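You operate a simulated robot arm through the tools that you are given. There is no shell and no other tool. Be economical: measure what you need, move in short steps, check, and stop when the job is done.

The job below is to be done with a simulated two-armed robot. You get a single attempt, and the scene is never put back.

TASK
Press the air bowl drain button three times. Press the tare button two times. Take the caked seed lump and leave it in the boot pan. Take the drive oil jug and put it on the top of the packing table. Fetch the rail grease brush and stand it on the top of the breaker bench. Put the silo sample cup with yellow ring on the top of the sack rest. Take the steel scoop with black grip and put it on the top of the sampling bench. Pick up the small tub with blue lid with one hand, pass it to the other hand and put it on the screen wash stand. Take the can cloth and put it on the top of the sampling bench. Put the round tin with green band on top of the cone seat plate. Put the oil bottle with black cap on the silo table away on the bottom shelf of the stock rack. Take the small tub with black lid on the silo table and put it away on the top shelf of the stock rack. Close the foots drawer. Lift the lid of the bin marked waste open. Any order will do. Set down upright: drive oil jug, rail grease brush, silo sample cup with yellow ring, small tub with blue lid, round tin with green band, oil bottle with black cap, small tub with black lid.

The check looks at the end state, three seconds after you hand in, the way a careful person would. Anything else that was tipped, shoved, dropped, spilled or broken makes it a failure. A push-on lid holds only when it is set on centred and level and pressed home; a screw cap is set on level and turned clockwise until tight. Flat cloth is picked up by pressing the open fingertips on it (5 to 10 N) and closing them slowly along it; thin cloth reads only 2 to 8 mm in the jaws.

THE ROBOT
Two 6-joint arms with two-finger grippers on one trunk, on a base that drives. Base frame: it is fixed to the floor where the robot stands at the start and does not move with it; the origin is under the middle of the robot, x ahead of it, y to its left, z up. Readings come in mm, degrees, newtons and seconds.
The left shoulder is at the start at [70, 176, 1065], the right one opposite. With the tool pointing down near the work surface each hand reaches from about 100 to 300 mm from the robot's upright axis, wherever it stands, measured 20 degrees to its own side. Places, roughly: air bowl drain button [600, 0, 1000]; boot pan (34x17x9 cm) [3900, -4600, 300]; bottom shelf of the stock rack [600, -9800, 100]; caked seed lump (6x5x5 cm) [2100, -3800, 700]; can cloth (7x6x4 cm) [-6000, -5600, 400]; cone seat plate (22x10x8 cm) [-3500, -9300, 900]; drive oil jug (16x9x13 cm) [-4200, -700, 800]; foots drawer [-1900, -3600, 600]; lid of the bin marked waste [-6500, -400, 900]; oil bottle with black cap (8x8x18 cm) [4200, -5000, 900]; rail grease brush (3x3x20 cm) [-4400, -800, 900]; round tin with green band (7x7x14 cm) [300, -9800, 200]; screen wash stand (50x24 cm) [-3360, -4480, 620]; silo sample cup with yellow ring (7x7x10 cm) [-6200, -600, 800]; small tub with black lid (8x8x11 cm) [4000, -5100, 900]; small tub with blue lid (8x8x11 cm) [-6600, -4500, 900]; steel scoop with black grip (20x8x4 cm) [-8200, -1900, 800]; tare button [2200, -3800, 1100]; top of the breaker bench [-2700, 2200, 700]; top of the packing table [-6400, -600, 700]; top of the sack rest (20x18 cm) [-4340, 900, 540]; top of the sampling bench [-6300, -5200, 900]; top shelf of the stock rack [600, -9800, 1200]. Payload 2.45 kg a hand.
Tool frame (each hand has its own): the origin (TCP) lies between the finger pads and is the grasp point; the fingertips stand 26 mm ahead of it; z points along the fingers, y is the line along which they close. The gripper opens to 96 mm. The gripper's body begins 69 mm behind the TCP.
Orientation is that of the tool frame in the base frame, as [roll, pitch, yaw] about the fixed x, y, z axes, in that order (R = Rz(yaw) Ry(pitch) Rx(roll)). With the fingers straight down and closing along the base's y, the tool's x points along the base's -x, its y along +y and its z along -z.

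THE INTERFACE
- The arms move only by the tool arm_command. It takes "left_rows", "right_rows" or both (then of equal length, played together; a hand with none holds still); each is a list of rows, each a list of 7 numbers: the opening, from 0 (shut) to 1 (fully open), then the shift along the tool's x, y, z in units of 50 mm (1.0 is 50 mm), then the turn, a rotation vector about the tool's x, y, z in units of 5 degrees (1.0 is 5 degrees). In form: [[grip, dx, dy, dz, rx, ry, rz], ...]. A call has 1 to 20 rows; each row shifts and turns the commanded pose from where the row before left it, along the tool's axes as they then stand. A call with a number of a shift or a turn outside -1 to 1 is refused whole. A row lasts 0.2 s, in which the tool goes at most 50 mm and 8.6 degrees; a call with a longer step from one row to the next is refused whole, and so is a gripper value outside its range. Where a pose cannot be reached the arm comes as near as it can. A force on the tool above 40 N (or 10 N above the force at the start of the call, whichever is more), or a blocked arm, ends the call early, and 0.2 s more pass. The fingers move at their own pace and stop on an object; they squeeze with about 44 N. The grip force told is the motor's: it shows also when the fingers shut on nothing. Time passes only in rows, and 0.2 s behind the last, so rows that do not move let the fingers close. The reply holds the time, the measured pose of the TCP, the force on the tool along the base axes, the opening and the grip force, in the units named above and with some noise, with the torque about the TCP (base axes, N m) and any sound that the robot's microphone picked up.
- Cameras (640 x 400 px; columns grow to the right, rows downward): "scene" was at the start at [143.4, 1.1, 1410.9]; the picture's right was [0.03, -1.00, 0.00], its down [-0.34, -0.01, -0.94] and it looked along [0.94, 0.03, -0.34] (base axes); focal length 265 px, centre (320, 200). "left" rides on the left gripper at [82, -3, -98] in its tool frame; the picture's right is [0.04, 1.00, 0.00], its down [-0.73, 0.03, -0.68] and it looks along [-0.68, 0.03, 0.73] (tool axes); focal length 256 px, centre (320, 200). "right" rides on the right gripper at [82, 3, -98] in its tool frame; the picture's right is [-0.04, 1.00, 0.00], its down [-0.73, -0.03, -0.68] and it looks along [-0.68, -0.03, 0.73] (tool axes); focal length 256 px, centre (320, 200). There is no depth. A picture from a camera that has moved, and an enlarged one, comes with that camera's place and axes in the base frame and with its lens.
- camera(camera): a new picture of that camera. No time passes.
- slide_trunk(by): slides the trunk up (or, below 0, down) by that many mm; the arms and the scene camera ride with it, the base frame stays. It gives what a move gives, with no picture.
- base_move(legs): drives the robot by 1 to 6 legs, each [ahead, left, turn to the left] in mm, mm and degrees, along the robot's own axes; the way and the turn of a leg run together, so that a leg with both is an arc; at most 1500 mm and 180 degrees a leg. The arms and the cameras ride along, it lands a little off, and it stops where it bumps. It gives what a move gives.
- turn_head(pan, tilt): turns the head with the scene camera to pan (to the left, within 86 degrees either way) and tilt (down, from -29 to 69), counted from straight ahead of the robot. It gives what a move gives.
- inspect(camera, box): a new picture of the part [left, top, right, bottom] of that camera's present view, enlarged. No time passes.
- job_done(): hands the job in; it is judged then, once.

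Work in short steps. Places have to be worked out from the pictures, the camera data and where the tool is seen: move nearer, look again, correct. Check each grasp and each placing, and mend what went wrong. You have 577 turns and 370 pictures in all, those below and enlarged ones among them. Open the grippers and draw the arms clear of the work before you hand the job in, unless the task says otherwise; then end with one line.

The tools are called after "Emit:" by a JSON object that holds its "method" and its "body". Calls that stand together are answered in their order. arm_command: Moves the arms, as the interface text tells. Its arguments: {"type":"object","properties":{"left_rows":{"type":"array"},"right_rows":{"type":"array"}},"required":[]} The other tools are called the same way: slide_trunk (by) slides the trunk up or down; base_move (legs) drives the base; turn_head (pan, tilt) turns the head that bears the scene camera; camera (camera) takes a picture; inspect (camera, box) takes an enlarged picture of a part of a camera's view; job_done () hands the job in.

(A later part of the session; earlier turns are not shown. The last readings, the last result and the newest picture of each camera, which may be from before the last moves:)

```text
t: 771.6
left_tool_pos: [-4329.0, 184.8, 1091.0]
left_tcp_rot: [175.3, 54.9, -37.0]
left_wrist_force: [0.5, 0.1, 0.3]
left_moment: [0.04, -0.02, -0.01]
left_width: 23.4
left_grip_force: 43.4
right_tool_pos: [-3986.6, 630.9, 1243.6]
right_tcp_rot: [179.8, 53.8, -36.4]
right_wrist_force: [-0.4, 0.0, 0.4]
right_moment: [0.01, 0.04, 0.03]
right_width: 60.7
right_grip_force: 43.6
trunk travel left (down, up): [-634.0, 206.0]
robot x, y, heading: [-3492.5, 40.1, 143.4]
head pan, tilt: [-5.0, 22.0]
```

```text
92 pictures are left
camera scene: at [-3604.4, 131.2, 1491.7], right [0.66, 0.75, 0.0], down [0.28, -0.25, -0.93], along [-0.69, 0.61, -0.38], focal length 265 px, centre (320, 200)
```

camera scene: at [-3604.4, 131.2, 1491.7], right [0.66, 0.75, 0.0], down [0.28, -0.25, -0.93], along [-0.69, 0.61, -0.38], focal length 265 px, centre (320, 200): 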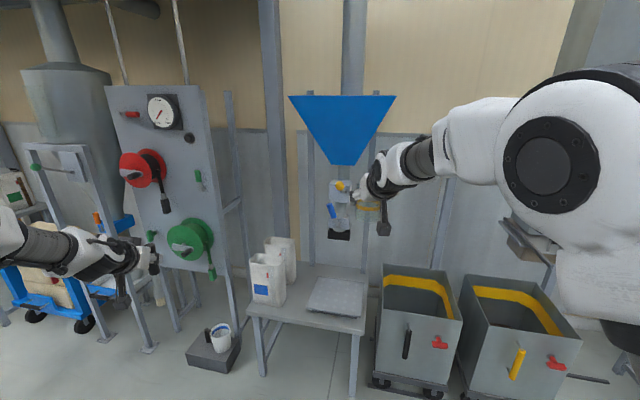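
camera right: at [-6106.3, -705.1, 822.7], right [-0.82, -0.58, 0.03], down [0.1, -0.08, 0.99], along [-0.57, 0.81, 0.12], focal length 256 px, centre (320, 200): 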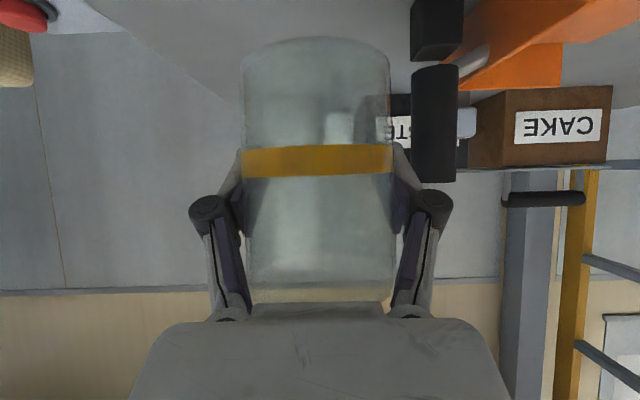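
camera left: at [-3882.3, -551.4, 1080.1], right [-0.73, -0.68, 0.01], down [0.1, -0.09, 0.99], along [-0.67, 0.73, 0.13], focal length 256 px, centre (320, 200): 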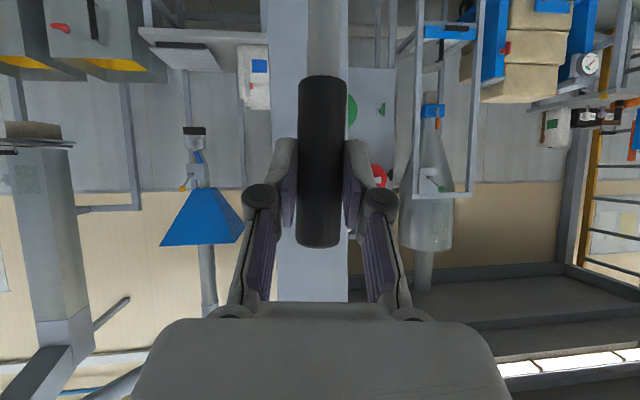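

The sack rest plate centres at about (-4330, 892, 540) under the spout. I extend and lower the right arm, then lower the trunk 370.

Emit:
{"method": "arm_command", "body": {"right_rows": [[0, 0.35, 0, 0.75, 0, 0, 0], [0, 0.35, 0, 0.75, 0, 0, 0], [0, 0.35, 0, 0.75, 0, 0, 0], [0, 0.35, 0, 0.75, 0, 0, 0], [0, 0.35, 0, 0.75, 0, 0, 0], [0, 0.35, 0, 0.75, 0, 0, 0]]}}

Emit:
{"method": "slide_trunk", "body": {"by": -370}}

Emit:
{"method": "camera", "body": {"camera": "right"}}

Emit:
{"method": "camera", "body": {"camera": "scene"}}

```text
t: 773.0
left_tool_pos: [-4331.5, 186.0, 1089.1]
left_tcp_rot: [175.4, 54.6, -36.9]
left_wrist_force: [-0.4, 0.5, -0.9]
left_moment: [-0.02, -0.02, 0.05]
left_width: 23.0
left_grip_force: 43.8
right_tool_pos: [-4084.9, 702.8, 1023.6]
right_tcp_rot: [179.8, 53.8, -36.4]
right_wrist_force: [0.6, 1.0, -0.4]
right_moment: [0.06, 0.0, 0.03]
right_width: 60.5
right_grip_force: 43.7
trunk travel left (down, up): [-634.0, 206.0]
robot x, y, heading: [-3492.0, 45.6, 143.8]
head pan, tilt: [-5.0, 22.0]
```

```text
t: 776.6
left_tool_pos: [-4329.9, 184.4, 720.8]
left_tcp_rot: [175.3, 54.9, -37.0]
left_wrist_force: [-0.1, 0.2, 0.2]
left_moment: [0.02, 0.02, 0.0]
left_width: 23.3
left_grip_force: 44.1
right_tool_pos: [-4082.8, 701.1, 654.9]
right_tcp_rot: [179.8, 53.7, -36.2]
right_wrist_force: [-0.7, 0.6, -0.3]
right_moment: [0.03, 0.02, -0.03]
right_width: 60.6
right_grip_force: 44.4
trunk travel left (down, up): [-264.0, 576.0]
robot x, y, heading: [-3497.6, 40.4, 143.6]
head pan, tilt: [-5.0, 22.0]
```

```text
91 pictures are left
camera right: at [-3980.9, 623.1, 646.6], right [-0.61, -0.79, 0.03], down [0.11, -0.04, 0.99], along [-0.79, 0.61, 0.11], focal length 256 px, centre (320, 200)
```

right: 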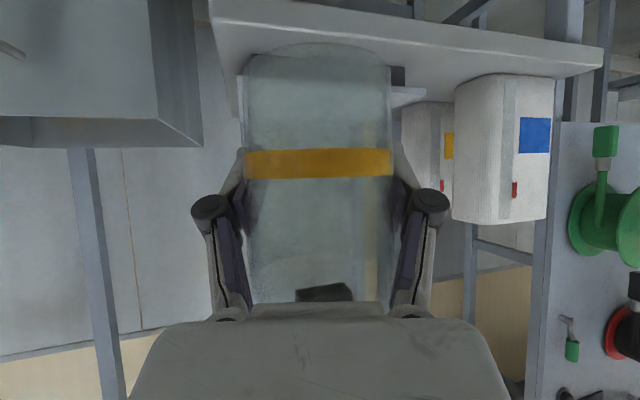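

```text
90 pictures are left
camera scene: at [-3604.3, 130.9, 1121.8], right [0.66, 0.75, 0.0], down [0.28, -0.25, -0.93], along [-0.69, 0.61, -0.37], focal length 265 px, centre (320, 200)
```

scene: 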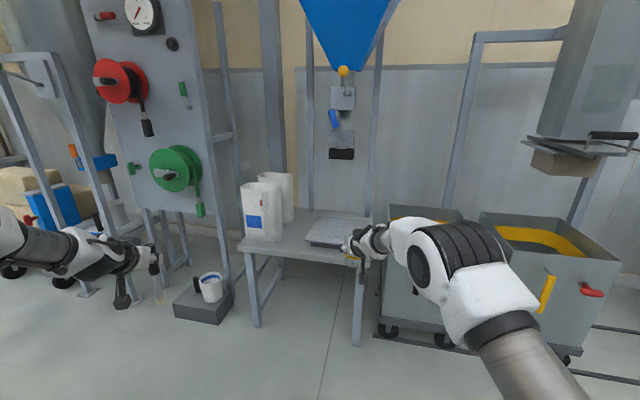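

Aligned laterally; the plate is 311 mm ahead. I drive 230 and recheck.

Emit:
{"method": "base_move", "body": {"legs": [[230, -2, 0]]}}

Emit:
{"method": "camera", "body": {"camera": "scene"}}

Emit:
{"method": "camera", "body": {"camera": "right"}}

```text
t: 778.3
left_tool_pos: [-4513.8, 323.6, 720.9]
left_tcp_rot: [175.3, 54.8, -36.9]
left_wrist_force: [0.2, 0.7, -1.5]
left_moment: [-0.03, 0.04, 0.02]
left_width: 23.3
left_grip_force: 43.8
right_tool_pos: [-4267.2, 838.8, 653.7]
right_tcp_rot: [180.0, 53.7, -36.3]
right_wrist_force: [0.3, 0.3, -0.7]
right_moment: [0.03, -0.04, -0.02]
right_width: 60.6
right_grip_force: 44.1
trunk travel left (down, up): [-264.0, 576.0]
robot x, y, heading: [-3675.7, 182.1, 143.6]
head pan, tilt: [-5.0, 22.0]
```

```text
89 pictures are left
camera scene: at [-3789.0, 270.2, 1121.5], right [0.66, 0.75, 0.0], down [0.28, -0.25, -0.93], along [-0.69, 0.61, -0.38], focal length 265 px, centre (320, 200)
```

scene: 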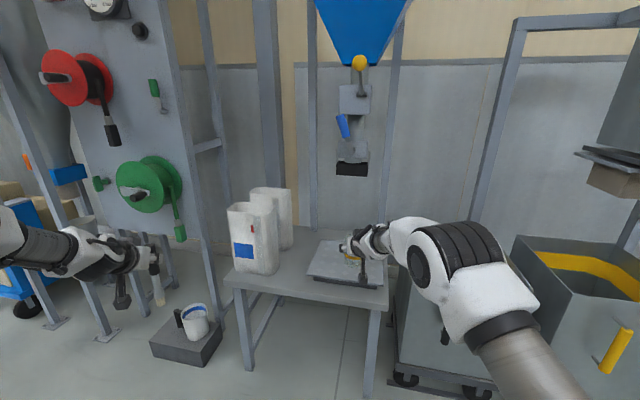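

```text
88 pictures are left
camera right: at [-4164.9, 762.4, 645.7], right [-0.61, -0.79, 0.03], down [0.11, -0.04, 0.99], along [-0.79, 0.61, 0.11], focal length 256 px, centre (320, 200)
```

right: 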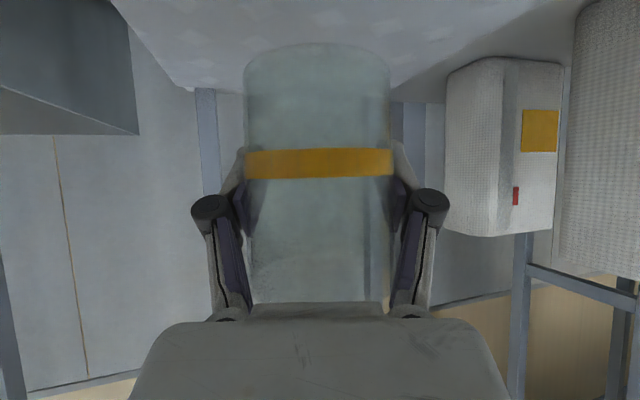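

Plate centre is 68 mm ahead. I move there and lower 46 mm, then feel for contact.

Emit:
{"method": "base_move", "body": {"legs": [[66, 2, 0]]}}

Emit:
{"method": "slide_trunk", "body": {"by": -46}}

Emit:
{"method": "inspect", "body": {"camera": "scene", "box": [280, 200, 440, 320]}}

```text
t: 779.3
left_tool_pos: [-4569.1, 361.0, 720.0]
left_tcp_rot: [175.3, 54.7, -36.9]
left_wrist_force: [-0.5, 0.3, -0.9]
left_moment: [-0.03, 0.0, 0.0]
left_width: 23.2
left_grip_force: 43.8
right_tool_pos: [-4320.6, 878.1, 653.8]
right_tcp_rot: [179.9, 53.6, -36.3]
right_wrist_force: [-0.7, -0.2, -0.1]
right_moment: [0.03, 0.02, 0.04]
right_width: 60.5
right_grip_force: 44.2
trunk travel left (down, up): [-264.0, 576.0]
robot x, y, heading: [-3730.8, 217.4, 143.6]
head pan, tilt: [-5.0, 22.0]
```

```text
t: 780.2
left_tool_pos: [-4567.9, 360.8, 675.3]
left_tcp_rot: [175.3, 54.9, -36.9]
left_wrist_force: [-0.9, -0.1, -0.3]
left_moment: [-0.01, -0.02, -0.02]
left_width: 23.4
left_grip_force: 43.8
right_tool_pos: [-4320.3, 877.1, 608.8]
right_tcp_rot: [179.8, 53.8, -36.2]
right_wrist_force: [-0.6, -0.5, -0.6]
right_moment: [-0.02, -0.01, 0.0]
right_width: 60.5
right_grip_force: 44.8
trunk travel left (down, up): [-218.0, 622.0]
robot x, y, heading: [-3730.0, 219.4, 143.5]
head pan, tilt: [-5.0, 22.0]
```

```text
3.33 times, centred on (360, 260) of scene
camera zoom: at [-3842.2, 307.2, 1075.8], right [0.66, 0.75, 0.0], down [0.28, -0.25, -0.93], along [-0.69, 0.61, -0.37], focal length 884 px, centre (187, 0)
```

zoom: 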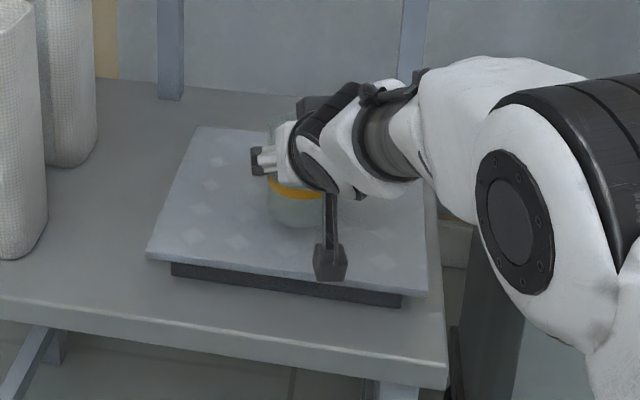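

The cup hangs over the plate's middle. I lower in small steps to contact.

Emit:
{"method": "arm_command", "body": {"right_rows": [[0, 0.08, 0, 0.06, 0, 0, 0], [0, 0.08, 0, 0.06, 0, 0, 0], [0, 0, 0, 0, 0, 0, 0]]}}

Emit:
{"method": "arm_command", "body": {"right_rows": [[0, 0.06, 0, 0.045, 0, 0, 0], [0, 0.06, 0, 0.045, 0, 0, 0], [0, 0, 0, 0, 0, 0, 0]]}}

```text
t: 781.0
left_tool_pos: [-4568.3, 361.8, 676.0]
left_tcp_rot: [175.3, 54.9, -36.9]
left_wrist_force: [-0.5, -0.7, -1.2]
left_moment: [-0.04, -0.01, -0.02]
left_width: 23.2
left_grip_force: 44.3
right_tool_pos: [-4319.5, 878.2, 600.7]
right_tcp_rot: [179.8, 53.9, -36.3]
right_wrist_force: [-0.5, -0.5, 0.0]
right_moment: [0.03, -0.02, -0.01]
right_width: 60.4
right_grip_force: 44.1
trunk travel left (down, up): [-218.0, 622.0]
robot x, y, heading: [-3736.4, 217.8, 143.4]
head pan, tilt: [-5.0, 22.0]
```

```text
t: 781.8
left_tool_pos: [-4566.8, 361.3, 675.9]
left_tcp_rot: [175.2, 54.9, -36.9]
left_wrist_force: [-0.4, 0.4, 0.4]
left_moment: [-0.01, -0.02, 0.02]
left_width: 23.1
left_grip_force: 43.7
right_tool_pos: [-4321.3, 877.9, 595.1]
right_tcp_rot: [179.8, 54.0, -36.2]
right_wrist_force: [-1.4, 2.2, 7.8]
right_moment: [0.26, 0.01, 0.05]
right_width: 60.4
right_grip_force: 43.7
trunk travel left (down, up): [-218.0, 622.0]
robot x, y, heading: [-3731.9, 215.4, 143.6]
head pan, tilt: [-5.0, 22.0]
```

Contact at the expected height (8 N). I open and withdraw along the heading.

Emit:
{"method": "arm_command", "body": {"right_rows": [[0.72, 0, 0, 0, 0, 0, 0], [0.85, 0, 0, 0, 0, 0, 0], [0.92, 0, 0, 0, 0, 0, 0]]}}

Emit:
{"method": "base_move", "body": {"legs": [[-150, 0, 0]]}}

Emit:
{"method": "inspect", "body": {"camera": "scene", "box": [260, 180, 440, 320]}}

```text
t: 782.6
left_tool_pos: [-4568.6, 361.7, 674.8]
left_tcp_rot: [175.3, 54.8, -36.9]
left_wrist_force: [-0.1, 0.2, -0.8]
left_moment: [0.01, 0.02, 0.0]
left_width: 23.3
left_grip_force: 43.9
right_tool_pos: [-4319.5, 877.4, 590.9]
right_tcp_rot: [179.8, 53.7, -36.3]
right_wrist_force: [0.7, -1.6, -0.5]
right_moment: [-0.02, 0.0, 0.01]
right_width: 88.3
right_grip_force: 0.1
trunk travel left (down, up): [-218.0, 622.0]
robot x, y, heading: [-3735.8, 218.7, 143.4]
head pan, tilt: [-5.0, 22.0]
```

```text
t: 784.0
left_tool_pos: [-4445.1, 273.0, 675.2]
left_tcp_rot: [175.3, 54.9, -37.0]
left_wrist_force: [0.1, 0.0, -0.8]
left_moment: [-0.01, -0.01, -0.01]
left_width: 23.5
left_grip_force: 43.7
right_tool_pos: [-4197.9, 787.3, 592.8]
right_tcp_rot: [179.8, 53.8, -36.4]
right_wrist_force: [0.5, 0.3, 0.9]
right_moment: [-0.01, 0.0, 0.04]
right_width: 88.3
right_grip_force: 0.2
trunk travel left (down, up): [-218.0, 622.0]
robot x, y, heading: [-3609.0, 125.6, 143.3]
head pan, tilt: [-5.0, 22.0]
```

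```text
2.86 times, centred on (350, 250) of scene
camera zoom: at [-3720.2, 216.9, 1075.9], right [0.66, 0.75, 0.0], down [0.28, -0.25, -0.93], along [-0.69, 0.62, -0.37], focal length 757 px, centre (234, 57)
```

zoom: 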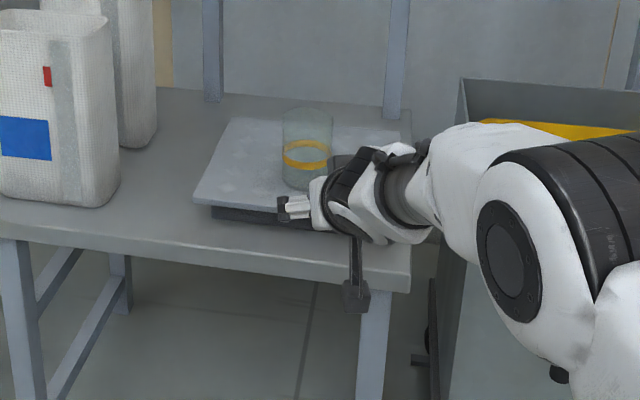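

The cup stands upright on the sack rest. I back out, raise the trunk and turn toward the breaker bench (bearing ~60°).

Emit:
{"method": "base_move", "body": {"legs": [[-350, 0, 0]]}}

Emit:
{"method": "slide_trunk", "body": {"by": 330}}

Emit:
{"method": "base_move", "body": {"legs": [[0, 0, -85]]}}

Emit:
{"method": "turn_head", "body": {"pan": 0, "tilt": 12}}

Emit:
{"method": "camera", "body": {"camera": "scene"}}

```text
t: 786.3
left_tool_pos: [-4165.0, 66.0, 676.1]
left_tcp_rot: [175.3, 54.9, -37.0]
left_wrist_force: [-0.2, -0.3, -0.6]
left_moment: [-0.02, -0.02, 0.03]
left_width: 23.3
left_grip_force: 43.8
right_tool_pos: [-3917.2, 582.8, 592.5]
right_tcp_rot: [179.8, 53.9, -36.4]
right_wrist_force: [0.2, 0.3, 0.8]
right_moment: [-0.01, -0.02, 0.0]
right_width: 88.4
right_grip_force: 0.1
trunk travel left (down, up): [-218.0, 622.0]
robot x, y, heading: [-3330.0, -85.0, 143.1]
head pan, tilt: [-5.0, 22.0]
```

```text
t: 789.5
left_tool_pos: [-4167.3, 67.1, 1005.6]
left_tcp_rot: [175.3, 54.8, -37.1]
left_wrist_force: [-0.4, -0.1, -0.6]
left_moment: [0.0, -0.01, 0.03]
left_width: 23.3
left_grip_force: 43.5
right_tool_pos: [-3917.9, 582.5, 921.7]
right_tcp_rot: [179.9, 53.7, -36.5]
right_wrist_force: [1.1, 0.2, -0.9]
right_moment: [-0.01, 0.01, 0.03]
right_width: 88.3
right_grip_force: 0.1
trunk travel left (down, up): [-548.0, 292.0]
robot x, y, heading: [-3330.2, -81.3, 143.2]
head pan, tilt: [-5.0, 22.0]
```

```text
t: 793.5
left_tool_pos: [-3278.7, 765.7, 1004.1]
left_tcp_rot: [175.3, 54.8, -120.7]
left_wrist_force: [0.4, -0.6, -0.6]
left_moment: [-0.04, 0.04, -0.01]
left_width: 23.5
left_grip_force: 44.5
right_tool_pos: [-2739.1, 575.6, 921.5]
right_tcp_rot: [179.8, 53.9, -120.1]
right_wrist_force: [-0.7, -0.1, 0.0]
right_moment: [-0.01, -0.02, 0.03]
right_width: 88.2
right_grip_force: 0.1
trunk travel left (down, up): [-548.0, 292.0]
robot x, y, heading: [-3330.5, -77.3, 59.6]
head pan, tilt: [-5.0, 22.0]
```

```text
t: 794.2
left_tool_pos: [-3278.4, 767.0, 1005.6]
left_tcp_rot: [175.4, 54.8, -120.7]
left_wrist_force: [0.5, 0.2, -0.3]
left_moment: [0.01, 0.0, 0.01]
left_width: 23.1
left_grip_force: 44.4
right_tool_pos: [-2738.7, 576.2, 922.4]
right_tcp_rot: [179.9, 53.8, -120.1]
right_wrist_force: [-0.8, 0.6, -0.5]
right_moment: [-0.01, -0.02, 0.02]
right_width: 88.4
right_grip_force: 0.1
trunk travel left (down, up): [-548.0, 292.0]
robot x, y, heading: [-3332.7, -78.0, 59.4]
head pan, tilt: [0.0, 12.0]
```

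```text
85 pictures are left
camera scene: at [-3259.5, 42.0, 1421.9], right [0.86, -0.51, 0.0], down [-0.11, -0.18, -0.98], along [0.49, 0.84, -0.21], focal length 265 px, centre (320, 200)
```

scene: 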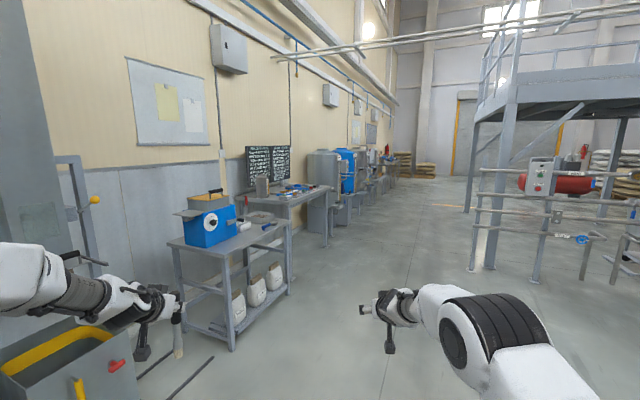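

Emit:
{"method": "inspect", "body": {"camera": "scene", "box": [150, 170, 320, 290]}}

```text
3.33 times, centred on (235, 230) of scene
camera zoom: at [-3259.5, 42.0, 1421.9], right [0.86, -0.51, 0.0], down [-0.11, -0.18, -0.98], along [0.49, 0.84, -0.21], focal length 884 px, centre (603, 100)
```

zoom: 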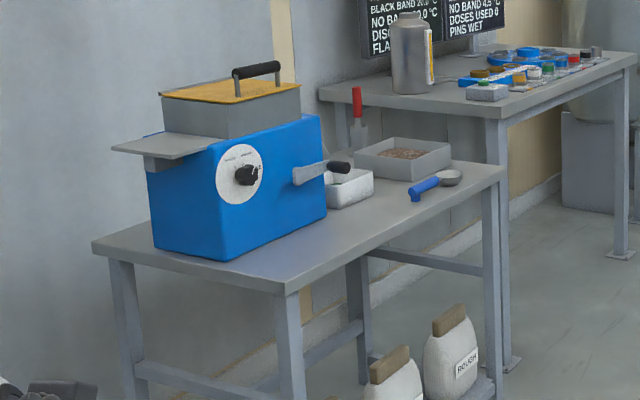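

The breaker bench has free room at its front right of the blue breaker; target about (-2720, 2040). I fold the right arm, drive to (-1731, 1330) and face the bench (heading 126°).

Emit:
{"method": "arm_command", "body": {"right_rows": [[0, 0.3, 0, 0, 0, 1, 0], [0, 0.3, 0, 0, 0, 1, 0], [0, 0.3, 0, 0, 0, 1, 0], [0, 0.3, 0, 0, 0, 1, 0], [0, 0.3, 0, 0, 0, 1, 0], [0, 0.3, 0, 0, 0, 1, 0], [0, 0.3, 0, 0, 0, 1, 0], [0, 0.5, 0, -0.3, 0, 1, 0], [0, 0.6, 0, -0.3, 0, 1, 0], [0, 0.7, 0, -0.2, 0, 1, 0], [0, 0.7, 0, 0, 0, 1, 0], [0, 0.7, 0, 0, 0, 0, 0], [0, 0.7, 0, 0, 0, 0, 0], [0, 0.7, 0, 0, 0, 0, 0]]}}

Emit:
{"method": "base_move", "body": {"legs": [[0, 0, -18], [1100, 0, 0], [1030, 0, 0], [0, 0, 85]]}}

Emit:
{"method": "turn_head", "body": {"pan": 5, "tilt": 20}}

Emit:
{"method": "camera", "body": {"camera": "scene"}}

```text
t: 797.2
left_tool_pos: [-3280.1, 765.7, 1006.1]
left_tcp_rot: [175.3, 55.0, -120.7]
left_wrist_force: [0.0, -0.7, -0.2]
left_moment: [-0.02, 0.03, 0.03]
left_width: 22.9
left_grip_force: 43.6
right_tool_pos: [-2898.6, 298.9, 875.3]
right_tcp_rot: [179.9, -1.1, -119.9]
right_wrist_force: [-0.3, 0.0, -0.1]
right_moment: [0.01, 0.03, 0.01]
right_width: 0.0
right_grip_force: 28.6
trunk travel left (down, up): [-548.0, 292.0]
robot x, y, heading: [-3333.5, -76.2, 59.6]
head pan, tilt: [0.0, 12.0]
```

```text
t: 812.5
left_tool_pos: [-2505.0, 1699.0, 1003.6]
left_tcp_rot: [175.3, 54.8, -52.4]
left_wrist_force: [1.0, -0.8, -0.5]
left_moment: [-0.02, 0.01, -0.04]
left_width: 23.4
left_grip_force: 44.6
right_tool_pos: [-1932.0, 1881.4, 875.0]
right_tcp_rot: [-180.0, -1.3, -51.5]
right_wrist_force: [-0.1, 0.2, -0.1]
right_moment: [0.02, 0.0, 0.0]
right_width: 0.0
right_grip_force: 28.6
trunk travel left (down, up): [-548.0, 292.0]
robot x, y, heading: [-1740.1, 1338.4, 127.8]
head pan, tilt: [0.0, 12.0]
```

```text
t: 813.1
left_tool_pos: [-2504.8, 1699.6, 1005.2]
left_tcp_rot: [175.3, 54.8, -52.3]
left_wrist_force: [-0.9, -0.6, -0.3]
left_moment: [-0.01, -0.03, 0.01]
left_width: 23.3
left_grip_force: 43.7
right_tool_pos: [-1931.0, 1882.1, 874.5]
right_tcp_rot: [179.9, -1.2, -51.6]
right_wrist_force: [-0.4, 0.2, 0.6]
right_moment: [0.0, 0.0, -0.01]
right_width: 0.1
right_grip_force: 28.2
trunk travel left (down, up): [-548.0, 292.0]
robot x, y, heading: [-1735.9, 1339.0, 128.1]
head pan, tilt: [5.0, 20.0]
```

```text
83 pictures are left
camera scene: at [-1831.8, 1443.7, 1409.0], right [0.73, 0.68, 0.0], down [0.23, -0.25, -0.94], along [-0.64, 0.69, -0.34], focal length 265 px, centre (320, 200)
```

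scene: 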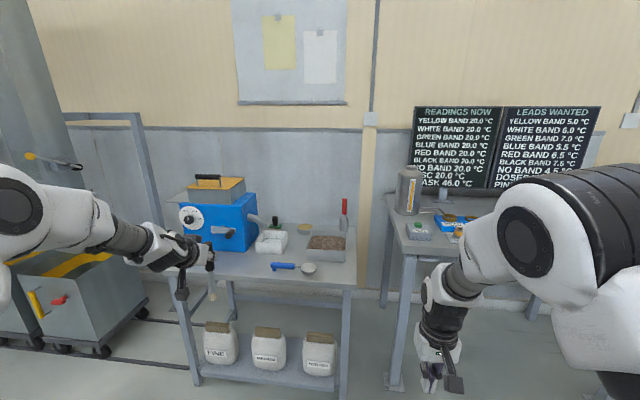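

Emit:
{"method": "inspect", "body": {"camera": "scene", "box": [150, 180, 370, 320]}}

Emit:
{"method": "camera", "body": {"camera": "left"}}

```text
2.86 times, centred on (260, 250) of scene
camera zoom: at [-1831.8, 1443.7, 1409.0], right [0.73, 0.68, 0.0], down [0.23, -0.25, -0.94], along [-0.64, 0.69, -0.34], focal length 757 px, centre (491, 57)
```

zoom: 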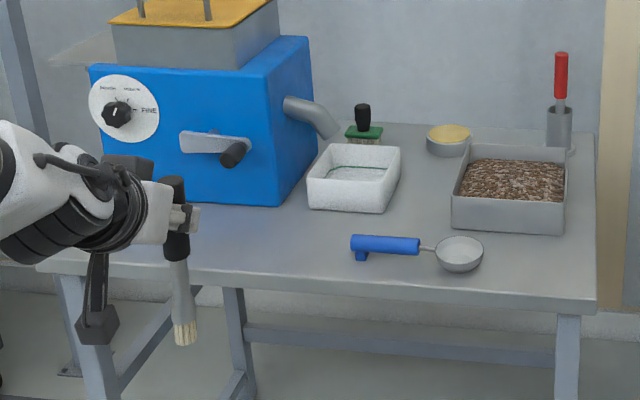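

```text
81 pictures are left
camera left: at [-2417.0, 1604.3, 995.0], right [-0.73, -0.68, 0.01], down [0.1, -0.09, 0.99], along [-0.67, 0.73, 0.13], focal length 256 px, centre (320, 200)
```

left: 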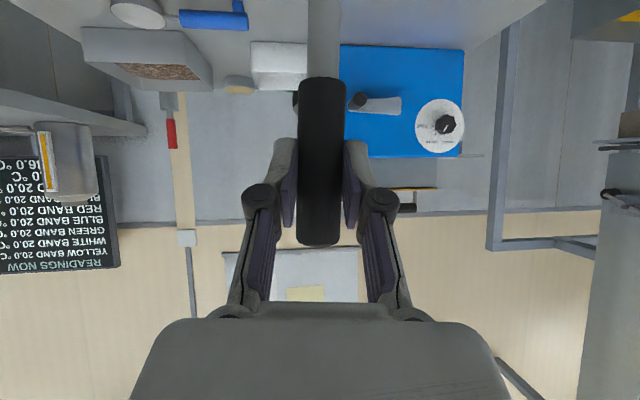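

Free spot at about (-2811, 2000), ~100 mm clear of the breaker, box and spoon. I move 428 ahead, 55 left, and lower 130 mm.

Emit:
{"method": "base_move", "body": {"legs": [[0, 55, 0], [425, 0, 0]]}}

Emit:
{"method": "slide_trunk", "body": {"by": -130}}

Emit:
{"method": "camera", "body": {"camera": "scene"}}

Emit:
{"method": "camera", "body": {"camera": "left"}}

```text
t: 816.3
left_tool_pos: [-2809.2, 2000.6, 1006.2]
left_tcp_rot: [175.3, 54.9, -52.6]
left_wrist_force: [5.7, -1.9, 0.3]
left_moment: [-0.2, -0.94, 0.0]
left_width: 23.3
left_grip_force: 43.8
right_tool_pos: [-2236.9, 2184.6, 875.0]
right_tcp_rot: [180.0, -1.3, -51.7]
right_wrist_force: [-0.3, -0.6, 0.4]
right_moment: [-0.01, 0.0, 0.02]
right_width: 0.3
right_grip_force: 28.7
trunk travel left (down, up): [-548.0, 292.0]
robot x, y, heading: [-2046.7, 1638.2, 127.8]
head pan, tilt: [5.0, 20.0]
```

```text
t: 817.0
left_tool_pos: [-2805.9, 1998.7, 988.6]
left_tcp_rot: [174.4, 56.1, -53.1]
left_wrist_force: [28.8, -16.7, 15.0]
left_moment: [-0.05, 0.2, 0.31]
left_width: 23.0
left_grip_force: 44.3
right_tool_pos: [-2232.3, 2180.3, 846.4]
right_tcp_rot: [179.7, -0.8, -51.6]
right_wrist_force: [0.6, -0.5, 1.1]
right_moment: [-0.04, 0.01, 0.03]
right_width: 0.1
right_grip_force: 28.1
trunk travel left (down, up): [-517.0, 323.0]
robot x, y, heading: [-2046.9, 1637.7, 128.4]
head pan, tilt: [5.0, 20.0]
stopped: the force on the tool passed its limit at 50 N (the readings are from after the stop); the commanded pose is now the measured one
```

```text
80 pictures are left
camera scene: at [-2129.2, 1740.8, 1378.7], right [0.73, 0.68, 0.0], down [0.23, -0.25, -0.94], along [-0.64, 0.69, -0.34], focal length 265 px, centre (320, 200)
```

scene: 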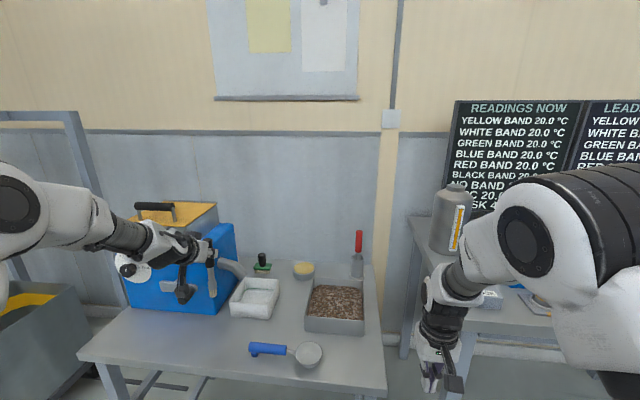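

```text
79 pictures are left
camera left: at [-2718.9, 1904.2, 976.1], right [-0.73, -0.68, 0.02], down [0.12, -0.1, 0.99], along [-0.67, 0.73, 0.16], focal length 256 px, centre (320, 200)
```

left: 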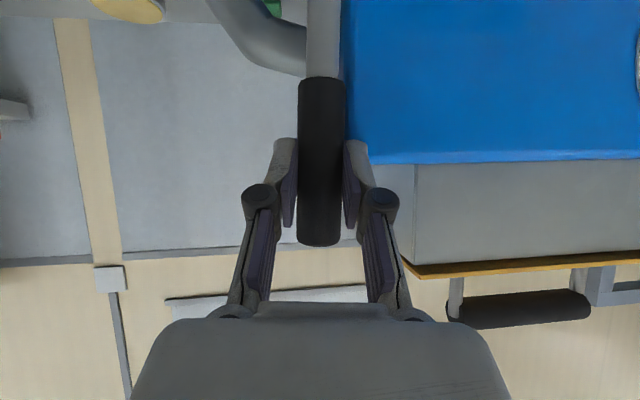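

The breaker is nearer than I took it: the bench top is at z≈768, so the right spot is (-2717, 1946). I lift 35 mm and move back 97, right 37.

Emit:
{"method": "slide_trunk", "body": {"by": 35}}

Emit:
{"method": "base_move", "body": {"legs": [[-97, -37, 0]]}}

Emit:
{"method": "camera", "body": {"camera": "left"}}

Emit:
{"method": "inspect", "body": {"camera": "scene", "box": [80, 180, 340, 380]}}

```text
t: 817.8
left_tool_pos: [-2813.3, 2005.3, 1020.3]
left_tcp_rot: [174.6, 56.0, -53.0]
left_wrist_force: [6.6, 5.8, 1.9]
left_moment: [0.86, -0.91, -0.16]
left_width: 23.7
left_grip_force: 43.8
right_tool_pos: [-2236.2, 2184.5, 878.8]
right_tcp_rot: [179.9, -1.1, -51.6]
right_wrist_force: [0.4, 0.3, -0.3]
right_moment: [-0.01, -0.01, 0.02]
right_width: 0.0
right_grip_force: 28.1
trunk travel left (down, up): [-552.0, 288.0]
robot x, y, heading: [-2045.3, 1639.6, 127.8]
head pan, tilt: [5.0, 20.0]
```

```text
t: 818.9
left_tool_pos: [-2723.8, 1949.8, 1017.1]
left_tcp_rot: [174.8, 55.8, -52.7]
left_wrist_force: [0.4, 0.0, -0.2]
left_moment: [0.0, 0.01, -0.01]
left_width: 23.7
left_grip_force: 43.9
right_tool_pos: [-2148.8, 2131.2, 878.3]
right_tcp_rot: [179.8, -1.2, -51.8]
right_wrist_force: [-0.2, 1.3, 0.1]
right_moment: [0.03, 0.0, 0.01]
right_width: 0.0
right_grip_force: 28.8
trunk travel left (down, up): [-552.0, 288.0]
robot x, y, heading: [-1959.9, 1586.4, 127.9]
head pan, tilt: [5.0, 20.0]
```

```text
78 pictures are left
camera left: at [-2637.2, 1855.6, 1005.2], right [-0.73, -0.68, 0.02], down [0.12, -0.1, 0.99], along [-0.67, 0.73, 0.15], focal length 256 px, centre (320, 200)
```

left: 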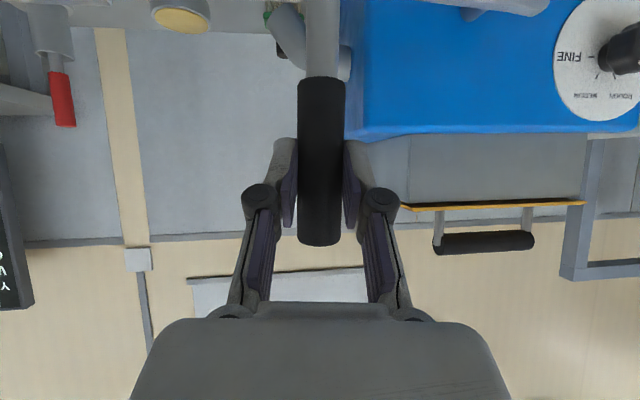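

```text
2.00 times, centred on (210, 280) of scene
camera zoom: at [-2049.6, 1693.2, 1413.1], right [0.73, 0.68, 0.0], down [0.23, -0.25, -0.94], along [-0.64, 0.69, -0.34], focal length 530 px, centre (540, 40)
```

zoom: 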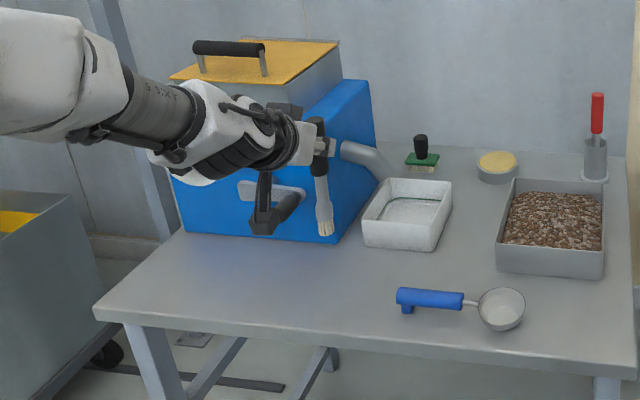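

The brush is held plumb within a few degrees; it will land ~100 mm in front of the breaker. I lower 85 mm, then feel for contact.

Emit:
{"method": "slide_trunk", "body": {"by": -85}}

Emit:
{"method": "inspect", "body": {"camera": "scene", "box": [100, 180, 340, 380]}}

```text
t: 820.1
left_tool_pos: [-2724.3, 1949.9, 933.8]
left_tcp_rot: [174.8, 55.8, -52.7]
left_wrist_force: [-0.5, -0.2, -0.1]
left_moment: [-0.04, 0.0, 0.01]
left_width: 23.3
left_grip_force: 44.0
right_tool_pos: [-2148.1, 2131.6, 794.9]
right_tcp_rot: [179.9, -1.2, -51.6]
right_wrist_force: [0.6, 0.4, 0.7]
right_moment: [-0.02, 0.02, 0.03]
right_width: 0.0
right_grip_force: 28.5
trunk travel left (down, up): [-467.0, 373.0]
robot x, y, heading: [-1953.7, 1587.5, 128.1]
head pan, tilt: [5.0, 20.0]
```

```text
2.00 times, centred on (220, 280) of scene
camera zoom: at [-2049.8, 1693.0, 1328.1], right [0.73, 0.68, 0.0], down [0.23, -0.25, -0.94], along [-0.64, 0.69, -0.34], focal length 530 px, centre (520, 40)
```

zoom: 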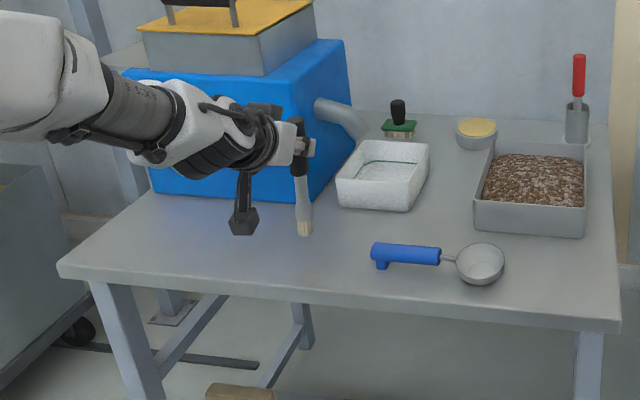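

Now small arm steps down.

Emit:
{"method": "arm_command", "body": {"left_rows": [[0, 0.083, 0, 0.056, 0, 0, 0], [0, 0.083, 0, 0.056, 0, 0, 0], [0, 0, 0, 0, 0, 0, 0]]}}

Emit:
{"method": "arm_command", "body": {"left_rows": [[0, 0.06, 0, 0.04, 0, 0, 0], [0, 0.06, 0, 0.04, 0, 0, 0], [0, 0, 0, 0, 0, 0, 0]]}}

```text
t: 820.9
left_tool_pos: [-2724.9, 1949.2, 923.2]
left_tcp_rot: [174.3, 55.5, -52.7]
left_wrist_force: [-1.1, 0.4, -0.4]
left_moment: [0.0, 0.01, -0.02]
left_width: 23.3
left_grip_force: 43.7
right_tool_pos: [-2148.6, 2131.8, 793.8]
right_tcp_rot: [179.9, -1.2, -51.7]
right_wrist_force: [1.0, 0.3, -0.4]
right_moment: [0.01, -0.01, -0.03]
right_width: 0.1
right_grip_force: 28.7
trunk travel left (down, up): [-467.0, 373.0]
robot x, y, heading: [-1956.5, 1590.2, 128.2]
head pan, tilt: [5.0, 20.0]
```

```text
t: 821.7
left_tool_pos: [-2723.1, 1943.1, 910.6]
left_tcp_rot: [173.8, 52.8, -52.6]
left_wrist_force: [-0.1, 0.2, 0.0]
left_moment: [0.02, -0.01, -0.01]
left_width: 23.2
left_grip_force: 44.1
left hand out of reach, approached as far as the arm can: row 2
right_tool_pos: [-2148.5, 2132.3, 794.4]
right_tcp_rot: [179.9, -1.3, -51.7]
right_wrist_force: [-0.7, 0.0, 0.6]
right_moment: [-0.02, 0.03, 0.03]
right_width: 0.2
right_grip_force: 28.5
trunk travel left (down, up): [-467.0, 373.0]
robot x, y, heading: [-1955.2, 1584.6, 128.0]
head pan, tilt: [5.0, 20.0]
```

The arm reached its limit and tilted a little. I go back up 6 mm by arm and use the trunk for lowering.

Emit:
{"method": "arm_command", "body": {"left_rows": [[0, -0.1, 0, -0.07, 0, 0, 0], [0, -0.1, 0, -0.07, 0, 0, 0], [0, 0, 0, 0, 0, 0, 0]]}}

Emit:
{"method": "slide_trunk", "body": {"by": -10}}

```text
t: 822.5
left_tool_pos: [-2724.8, 1950.2, 926.8]
left_tcp_rot: [174.6, 55.6, -52.7]
left_wrist_force: [0.0, 0.1, 0.3]
left_moment: [0.03, -0.01, 0.01]
left_width: 23.2
left_grip_force: 43.8
right_tool_pos: [-2149.1, 2131.5, 793.4]
right_tcp_rot: [180.0, -1.2, -51.7]
right_wrist_force: [-0.4, 0.8, 0.5]
right_moment: [0.0, -0.01, 0.02]
right_width: 0.0
right_grip_force: 28.2
trunk travel left (down, up): [-467.0, 373.0]
robot x, y, heading: [-1956.1, 1584.1, 128.0]
head pan, tilt: [5.0, 20.0]
```

```text
t: 823.1
left_tool_pos: [-2723.8, 1949.1, 916.7]
left_tcp_rot: [174.5, 55.6, -52.7]
left_wrist_force: [-0.2, -0.3, 0.2]
left_moment: [-0.01, -0.02, 0.03]
left_width: 23.4
left_grip_force: 43.6
right_tool_pos: [-2148.1, 2130.4, 783.5]
right_tcp_rot: [179.9, -1.3, -51.6]
right_wrist_force: [0.3, 0.1, -0.6]
right_moment: [-0.02, 0.02, 0.0]
right_width: 0.2
right_grip_force: 28.2
trunk travel left (down, up): [-457.0, 383.0]
robot x, y, heading: [-1957.2, 1584.0, 128.3]
head pan, tilt: [5.0, 20.0]
```

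Emit:
{"method": "slide_trunk", "body": {"by": -5}}

Emit:
{"method": "slide_trunk", "body": {"by": -5}}

Emit:
{"method": "inspect", "body": {"camera": "scene", "box": [200, 220, 310, 320]}}

```text
t: 823.6
left_tool_pos: [-2725.6, 1950.3, 911.7]
left_tcp_rot: [174.6, 55.6, -52.7]
left_wrist_force: [-0.8, -0.2, -0.8]
left_moment: [0.01, -0.03, 0.04]
left_width: 23.4
left_grip_force: 43.9
right_tool_pos: [-2149.5, 2130.5, 779.2]
right_tcp_rot: [180.0, -1.2, -51.7]
right_wrist_force: [-0.2, -0.1, -0.4]
right_moment: [0.0, 0.01, -0.02]
right_width: 0.0
right_grip_force: 28.4
trunk travel left (down, up): [-452.0, 388.0]
robot x, y, heading: [-1955.8, 1587.4, 127.7]
head pan, tilt: [5.0, 20.0]
```

```text
t: 824.2
left_tool_pos: [-2724.8, 1949.2, 907.5]
left_tcp_rot: [174.6, 55.6, -52.6]
left_wrist_force: [0.4, 0.1, -0.1]
left_moment: [-0.03, 0.0, 0.03]
left_width: 23.4
left_grip_force: 44.0
right_tool_pos: [-2149.8, 2130.9, 774.5]
right_tcp_rot: [179.9, -1.2, -51.6]
right_wrist_force: [0.6, -0.1, 0.3]
right_moment: [-0.01, 0.01, 0.0]
right_width: 0.0
right_grip_force: 28.5
trunk travel left (down, up): [-447.0, 393.0]
robot x, y, heading: [-1957.1, 1589.0, 128.1]
head pan, tilt: [5.0, 20.0]
```

```text
4.00 times, centred on (255, 270) of scene
camera zoom: at [-2049.9, 1693.2, 1308.0], right [0.73, 0.68, 0.0], down [0.23, -0.25, -0.94], along [-0.64, 0.69, -0.34], focal length 1060 px, centre (580, -80)
```

zoom: 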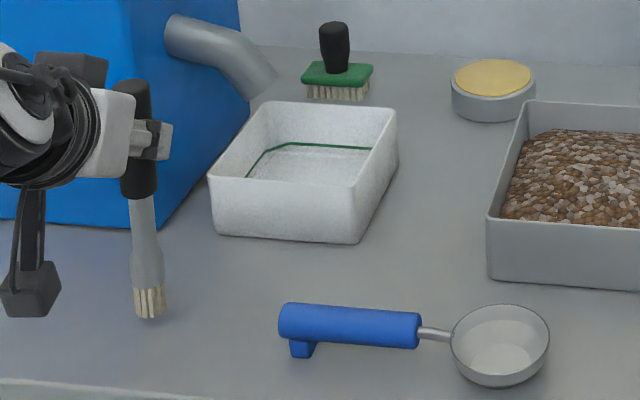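

Emit:
{"method": "slide_trunk", "body": {"by": -5}}

Emit:
{"method": "slide_trunk", "body": {"by": -4}}

Emit:
{"method": "slide_trunk", "body": {"by": -4}}

```text
t: 824.7
left_tool_pos: [-2724.5, 1949.6, 902.3]
left_tcp_rot: [174.5, 55.7, -52.8]
left_wrist_force: [-0.2, -0.2, 0.0]
left_moment: [-0.02, 0.0, -0.01]
left_width: 23.6
left_grip_force: 43.8
right_tool_pos: [-2149.3, 2130.8, 769.9]
right_tcp_rot: [179.9, -1.2, -51.8]
right_wrist_force: [1.1, -0.2, -0.2]
right_moment: [0.01, -0.02, 0.0]
right_width: 0.1
right_grip_force: 28.7
trunk travel left (down, up): [-442.0, 398.0]
robot x, y, heading: [-1954.3, 1587.5, 128.1]
head pan, tilt: [5.0, 20.0]
```

```text
t: 825.2
left_tool_pos: [-2724.5, 1950.2, 898.2]
left_tcp_rot: [174.7, 55.6, -52.7]
left_wrist_force: [0.0, 0.6, -0.5]
left_moment: [-0.02, -0.03, 0.04]
left_width: 23.1
left_grip_force: 44.0
right_tool_pos: [-2148.7, 2131.5, 765.0]
right_tcp_rot: [179.9, -1.1, -51.7]
right_wrist_force: [0.0, -0.3, 0.8]
right_moment: [0.03, -0.02, 0.01]
right_width: 0.1
right_grip_force: 28.4
trunk travel left (down, up): [-438.0, 402.0]
robot x, y, heading: [-1957.0, 1587.6, 127.9]
head pan, tilt: [5.0, 20.0]
```

```text
t: 825.8
left_tool_pos: [-2723.9, 1950.4, 897.2]
left_tcp_rot: [174.5, 56.0, -52.8]
left_wrist_force: [-1.4, 0.9, 9.3]
left_moment: [0.21, 0.25, 0.0]
left_width: 23.4
left_grip_force: 44.1
right_tool_pos: [-2147.6, 2130.9, 761.4]
right_tcp_rot: [179.9, -1.2, -51.7]
right_wrist_force: [0.4, 0.3, 0.2]
right_moment: [0.02, -0.03, 0.0]
right_width: 0.0
right_grip_force: 28.6
trunk travel left (down, up): [-434.0, 406.0]
robot x, y, heading: [-1954.0, 1585.8, 128.1]
head pan, tilt: [5.0, 20.0]
```

Contact (9 N). Before release I check the brush's uprightness.

Emit:
{"method": "inspect", "body": {"camera": "scene", "box": [210, 220, 300, 320]}}

Emit:
{"method": "camera", "body": {"camera": "left"}}

```text
4.00 times, centred on (255, 270) of scene
camera zoom: at [-2048.6, 1692.5, 1295.4], right [0.73, 0.68, 0.0], down [0.23, -0.25, -0.94], along [-0.64, 0.69, -0.34], focal length 1060 px, centre (580, -80)
```

zoom: 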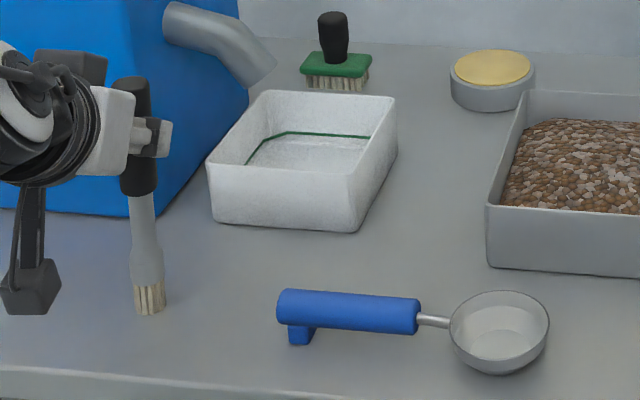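

```text
73 pictures are left
camera left: at [-2636.9, 1855.7, 884.8], right [-0.73, -0.68, 0.02], down [0.12, -0.1, 0.99], along [-0.67, 0.72, 0.15], focal length 256 px, centre (320, 200)
```

left: 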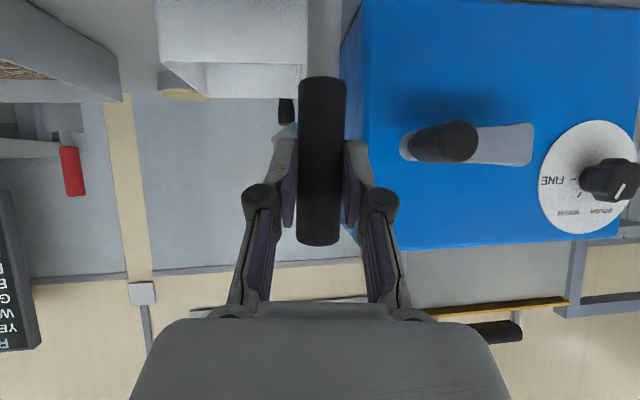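

The brush leans about 4–5° (foot toward my left). I raise 8 mm and rotate the hand -4.5° about the forward axis to plumb it, then check.

Emit:
{"method": "slide_trunk", "body": {"by": 12}}

Emit:
{"method": "arm_command", "body": {"left_rows": [[0, 0, 0, 0, 0.5, 0, -0.73], [0, 0, 0, 0, 0, 0, 0]]}}

Emit:
{"method": "inspect", "body": {"camera": "scene", "box": [210, 220, 300, 320]}}

```text
t: 826.4
left_tool_pos: [-2725.4, 1950.5, 906.3]
left_tcp_rot: [174.6, 55.5, -52.7]
left_wrist_force: [0.6, 0.2, -0.5]
left_moment: [-0.04, 0.02, 0.01]
left_width: 22.8
left_grip_force: 43.3
right_tool_pos: [-2148.6, 2130.9, 773.6]
right_tcp_rot: [179.9, -1.2, -51.7]
right_wrist_force: [0.5, -0.3, -0.3]
right_moment: [0.01, 0.0, 0.0]
right_width: 0.0
right_grip_force: 28.5
trunk travel left (down, up): [-446.0, 394.0]
robot x, y, heading: [-1957.9, 1588.7, 128.0]
head pan, tilt: [5.0, 20.0]
```

```text
t: 827.0
left_tool_pos: [-2724.9, 1951.2, 917.1]
left_tcp_rot: [-178.6, 54.8, -46.2]
left_wrist_force: [0.7, -0.7, -0.1]
left_moment: [0.02, -0.01, 0.02]
left_width: 23.1
left_grip_force: 44.2
left hand out of reach, approached as far as the arm can: row 1
right_tool_pos: [-2148.9, 2130.5, 773.5]
right_tcp_rot: [179.9, -1.2, -51.6]
right_wrist_force: [0.0, -0.1, -0.2]
right_moment: [-0.02, -0.03, 0.04]
right_width: 0.0
right_grip_force: 28.5
trunk travel left (down, up): [-446.0, 394.0]
robot x, y, heading: [-1956.4, 1585.2, 127.9]
head pan, tilt: [5.0, 20.0]
```

```text
4.00 times, centred on (255, 270) of scene
camera zoom: at [-2050.4, 1693.6, 1306.9], right [0.73, 0.68, 0.0], down [0.23, -0.25, -0.94], along [-0.64, 0.69, -0.34], focal length 1060 px, centre (580, -80)
```

zoom: 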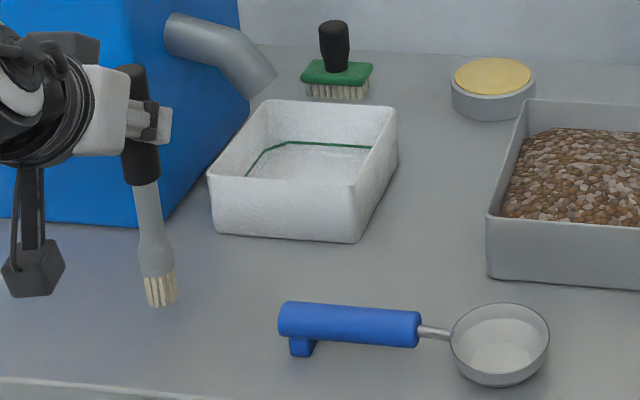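

Now nearly plumb. I lower again to contact.

Emit:
{"method": "slide_trunk", "body": {"by": -14}}

Emit:
{"method": "slide_trunk", "body": {"by": -4}}

Emit:
{"method": "slide_trunk", "body": {"by": -3}}

```text
t: 827.6
left_tool_pos: [-2724.3, 1951.9, 903.5]
left_tcp_rot: [-178.6, 54.9, -46.3]
left_wrist_force: [-0.1, 0.5, -0.1]
left_moment: [-0.01, -0.02, 0.01]
left_width: 23.0
left_grip_force: 43.7
right_tool_pos: [-2150.1, 2130.8, 759.3]
right_tcp_rot: [180.0, -1.2, -51.7]
right_wrist_force: [-0.2, 0.2, -0.6]
right_moment: [0.03, 0.0, 0.03]
right_width: 0.1
right_grip_force: 28.1
trunk travel left (down, up): [-432.0, 408.0]
robot x, y, heading: [-1958.2, 1589.5, 128.0]
head pan, tilt: [5.0, 20.0]
```

```text
t: 828.1
left_tool_pos: [-2724.4, 1951.1, 899.4]
left_tcp_rot: [-178.6, 55.1, -46.2]
left_wrist_force: [0.4, -1.2, -0.4]
left_moment: [0.0, 0.0, -0.01]
left_width: 23.4
left_grip_force: 44.2
right_tool_pos: [-2148.7, 2131.1, 752.7]
right_tcp_rot: [179.9, -1.2, -51.6]
right_wrist_force: [0.4, -0.4, -0.3]
right_moment: [-0.01, 0.0, -0.01]
right_width: 0.1
right_grip_force: 28.3
trunk travel left (down, up): [-428.0, 412.0]
robot x, y, heading: [-1957.5, 1585.8, 128.1]
head pan, tilt: [5.0, 20.0]
```

```text
t: 828.6
left_tool_pos: [-2724.8, 1951.4, 898.8]
left_tcp_rot: [-178.7, 55.0, -46.3]
left_wrist_force: [-1.7, 0.7, 3.1]
left_moment: [0.11, 0.14, 0.03]
left_width: 23.2
left_grip_force: 44.1
right_tool_pos: [-2148.9, 2131.2, 752.5]
right_tcp_rot: [179.9, -1.2, -51.7]
right_wrist_force: [-0.1, -0.4, -0.6]
right_moment: [-0.02, 0.0, 0.01]
right_width: 0.1
right_grip_force: 27.9
trunk travel left (down, up): [-425.0, 415.0]
robot x, y, heading: [-1952.8, 1587.4, 128.1]
head pan, tilt: [5.0, 20.0]
```

Light contact. I open only a few millimetres first, keeping the fingers as a guard, and look.

Emit:
{"method": "slide_trunk", "body": {"by": -2}}

Emit:
{"method": "arm_command", "body": {"left_rows": [[0.27, 0, 0, 0, 0, 0, 0], [0.3, 0, 0, 0, 0, 0, 0], [0.33, 0, 0, 0, 0, 0, 0], [0.36, 0, 0, 0, 0, 0, 0]]}}

Emit:
{"method": "inspect", "body": {"camera": "scene", "box": [210, 220, 300, 320]}}

Emit:
{"method": "camera", "body": {"camera": "left"}}

```text
t: 829.2
left_tool_pos: [-2723.6, 1952.6, 897.7]
left_tcp_rot: [-178.6, 55.2, -46.3]
left_wrist_force: [-1.2, -0.2, 11.0]
left_moment: [0.31, 0.38, 0.01]
left_width: 23.3
left_grip_force: 43.4
right_tool_pos: [-2147.4, 2130.9, 750.5]
right_tcp_rot: [179.9, -1.1, -51.7]
right_wrist_force: [0.0, -0.4, -0.5]
right_moment: [0.04, -0.05, 0.01]
right_width: 0.0
right_grip_force: 28.8
trunk travel left (down, up): [-423.0, 417.0]
robot x, y, heading: [-1955.7, 1585.5, 128.0]
head pan, tilt: [5.0, 20.0]
```

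```text
t: 830.2
left_tool_pos: [-2724.3, 1953.6, 896.1]
left_tcp_rot: [-178.6, 54.9, -46.2]
left_wrist_force: [-0.4, -0.1, -0.6]
left_moment: [0.01, -0.01, 0.02]
left_width: 34.5
left_grip_force: 0.1
right_tool_pos: [-2148.4, 2130.9, 750.1]
right_tcp_rot: [179.9, -1.3, -51.8]
right_wrist_force: [0.3, -0.8, -0.1]
right_moment: [-0.01, 0.0, -0.02]
right_width: 0.1
right_grip_force: 27.9
trunk travel left (down, up): [-423.0, 417.0]
robot x, y, heading: [-1955.8, 1585.5, 127.9]
head pan, tilt: [5.0, 20.0]
```

```text
4.00 times, centred on (255, 270) of scene
camera zoom: at [-2049.9, 1693.2, 1284.1], right [0.73, 0.68, 0.0], down [0.23, -0.25, -0.94], along [-0.64, 0.69, -0.34], focal length 1060 px, centre (580, -80)
```

zoom: 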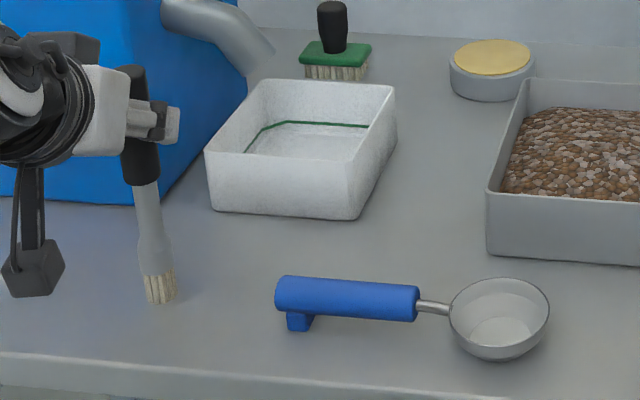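

```text
70 pictures are left
camera left: at [-2635.4, 1858.9, 884.9], right [-0.72, -0.69, -0.05], down [0.06, -0.13, 0.99], along [-0.69, 0.71, 0.13], focal length 256 px, centre (320, 200)
```

left: 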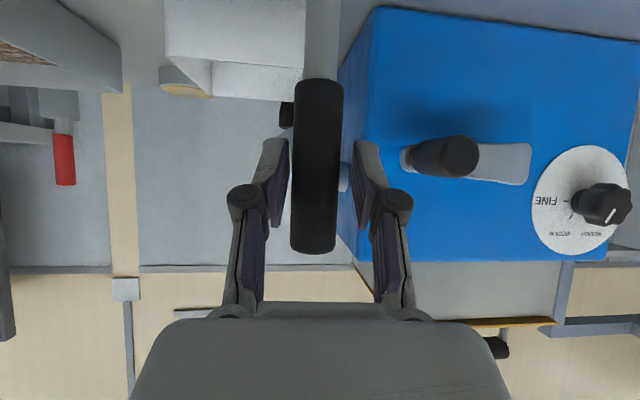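

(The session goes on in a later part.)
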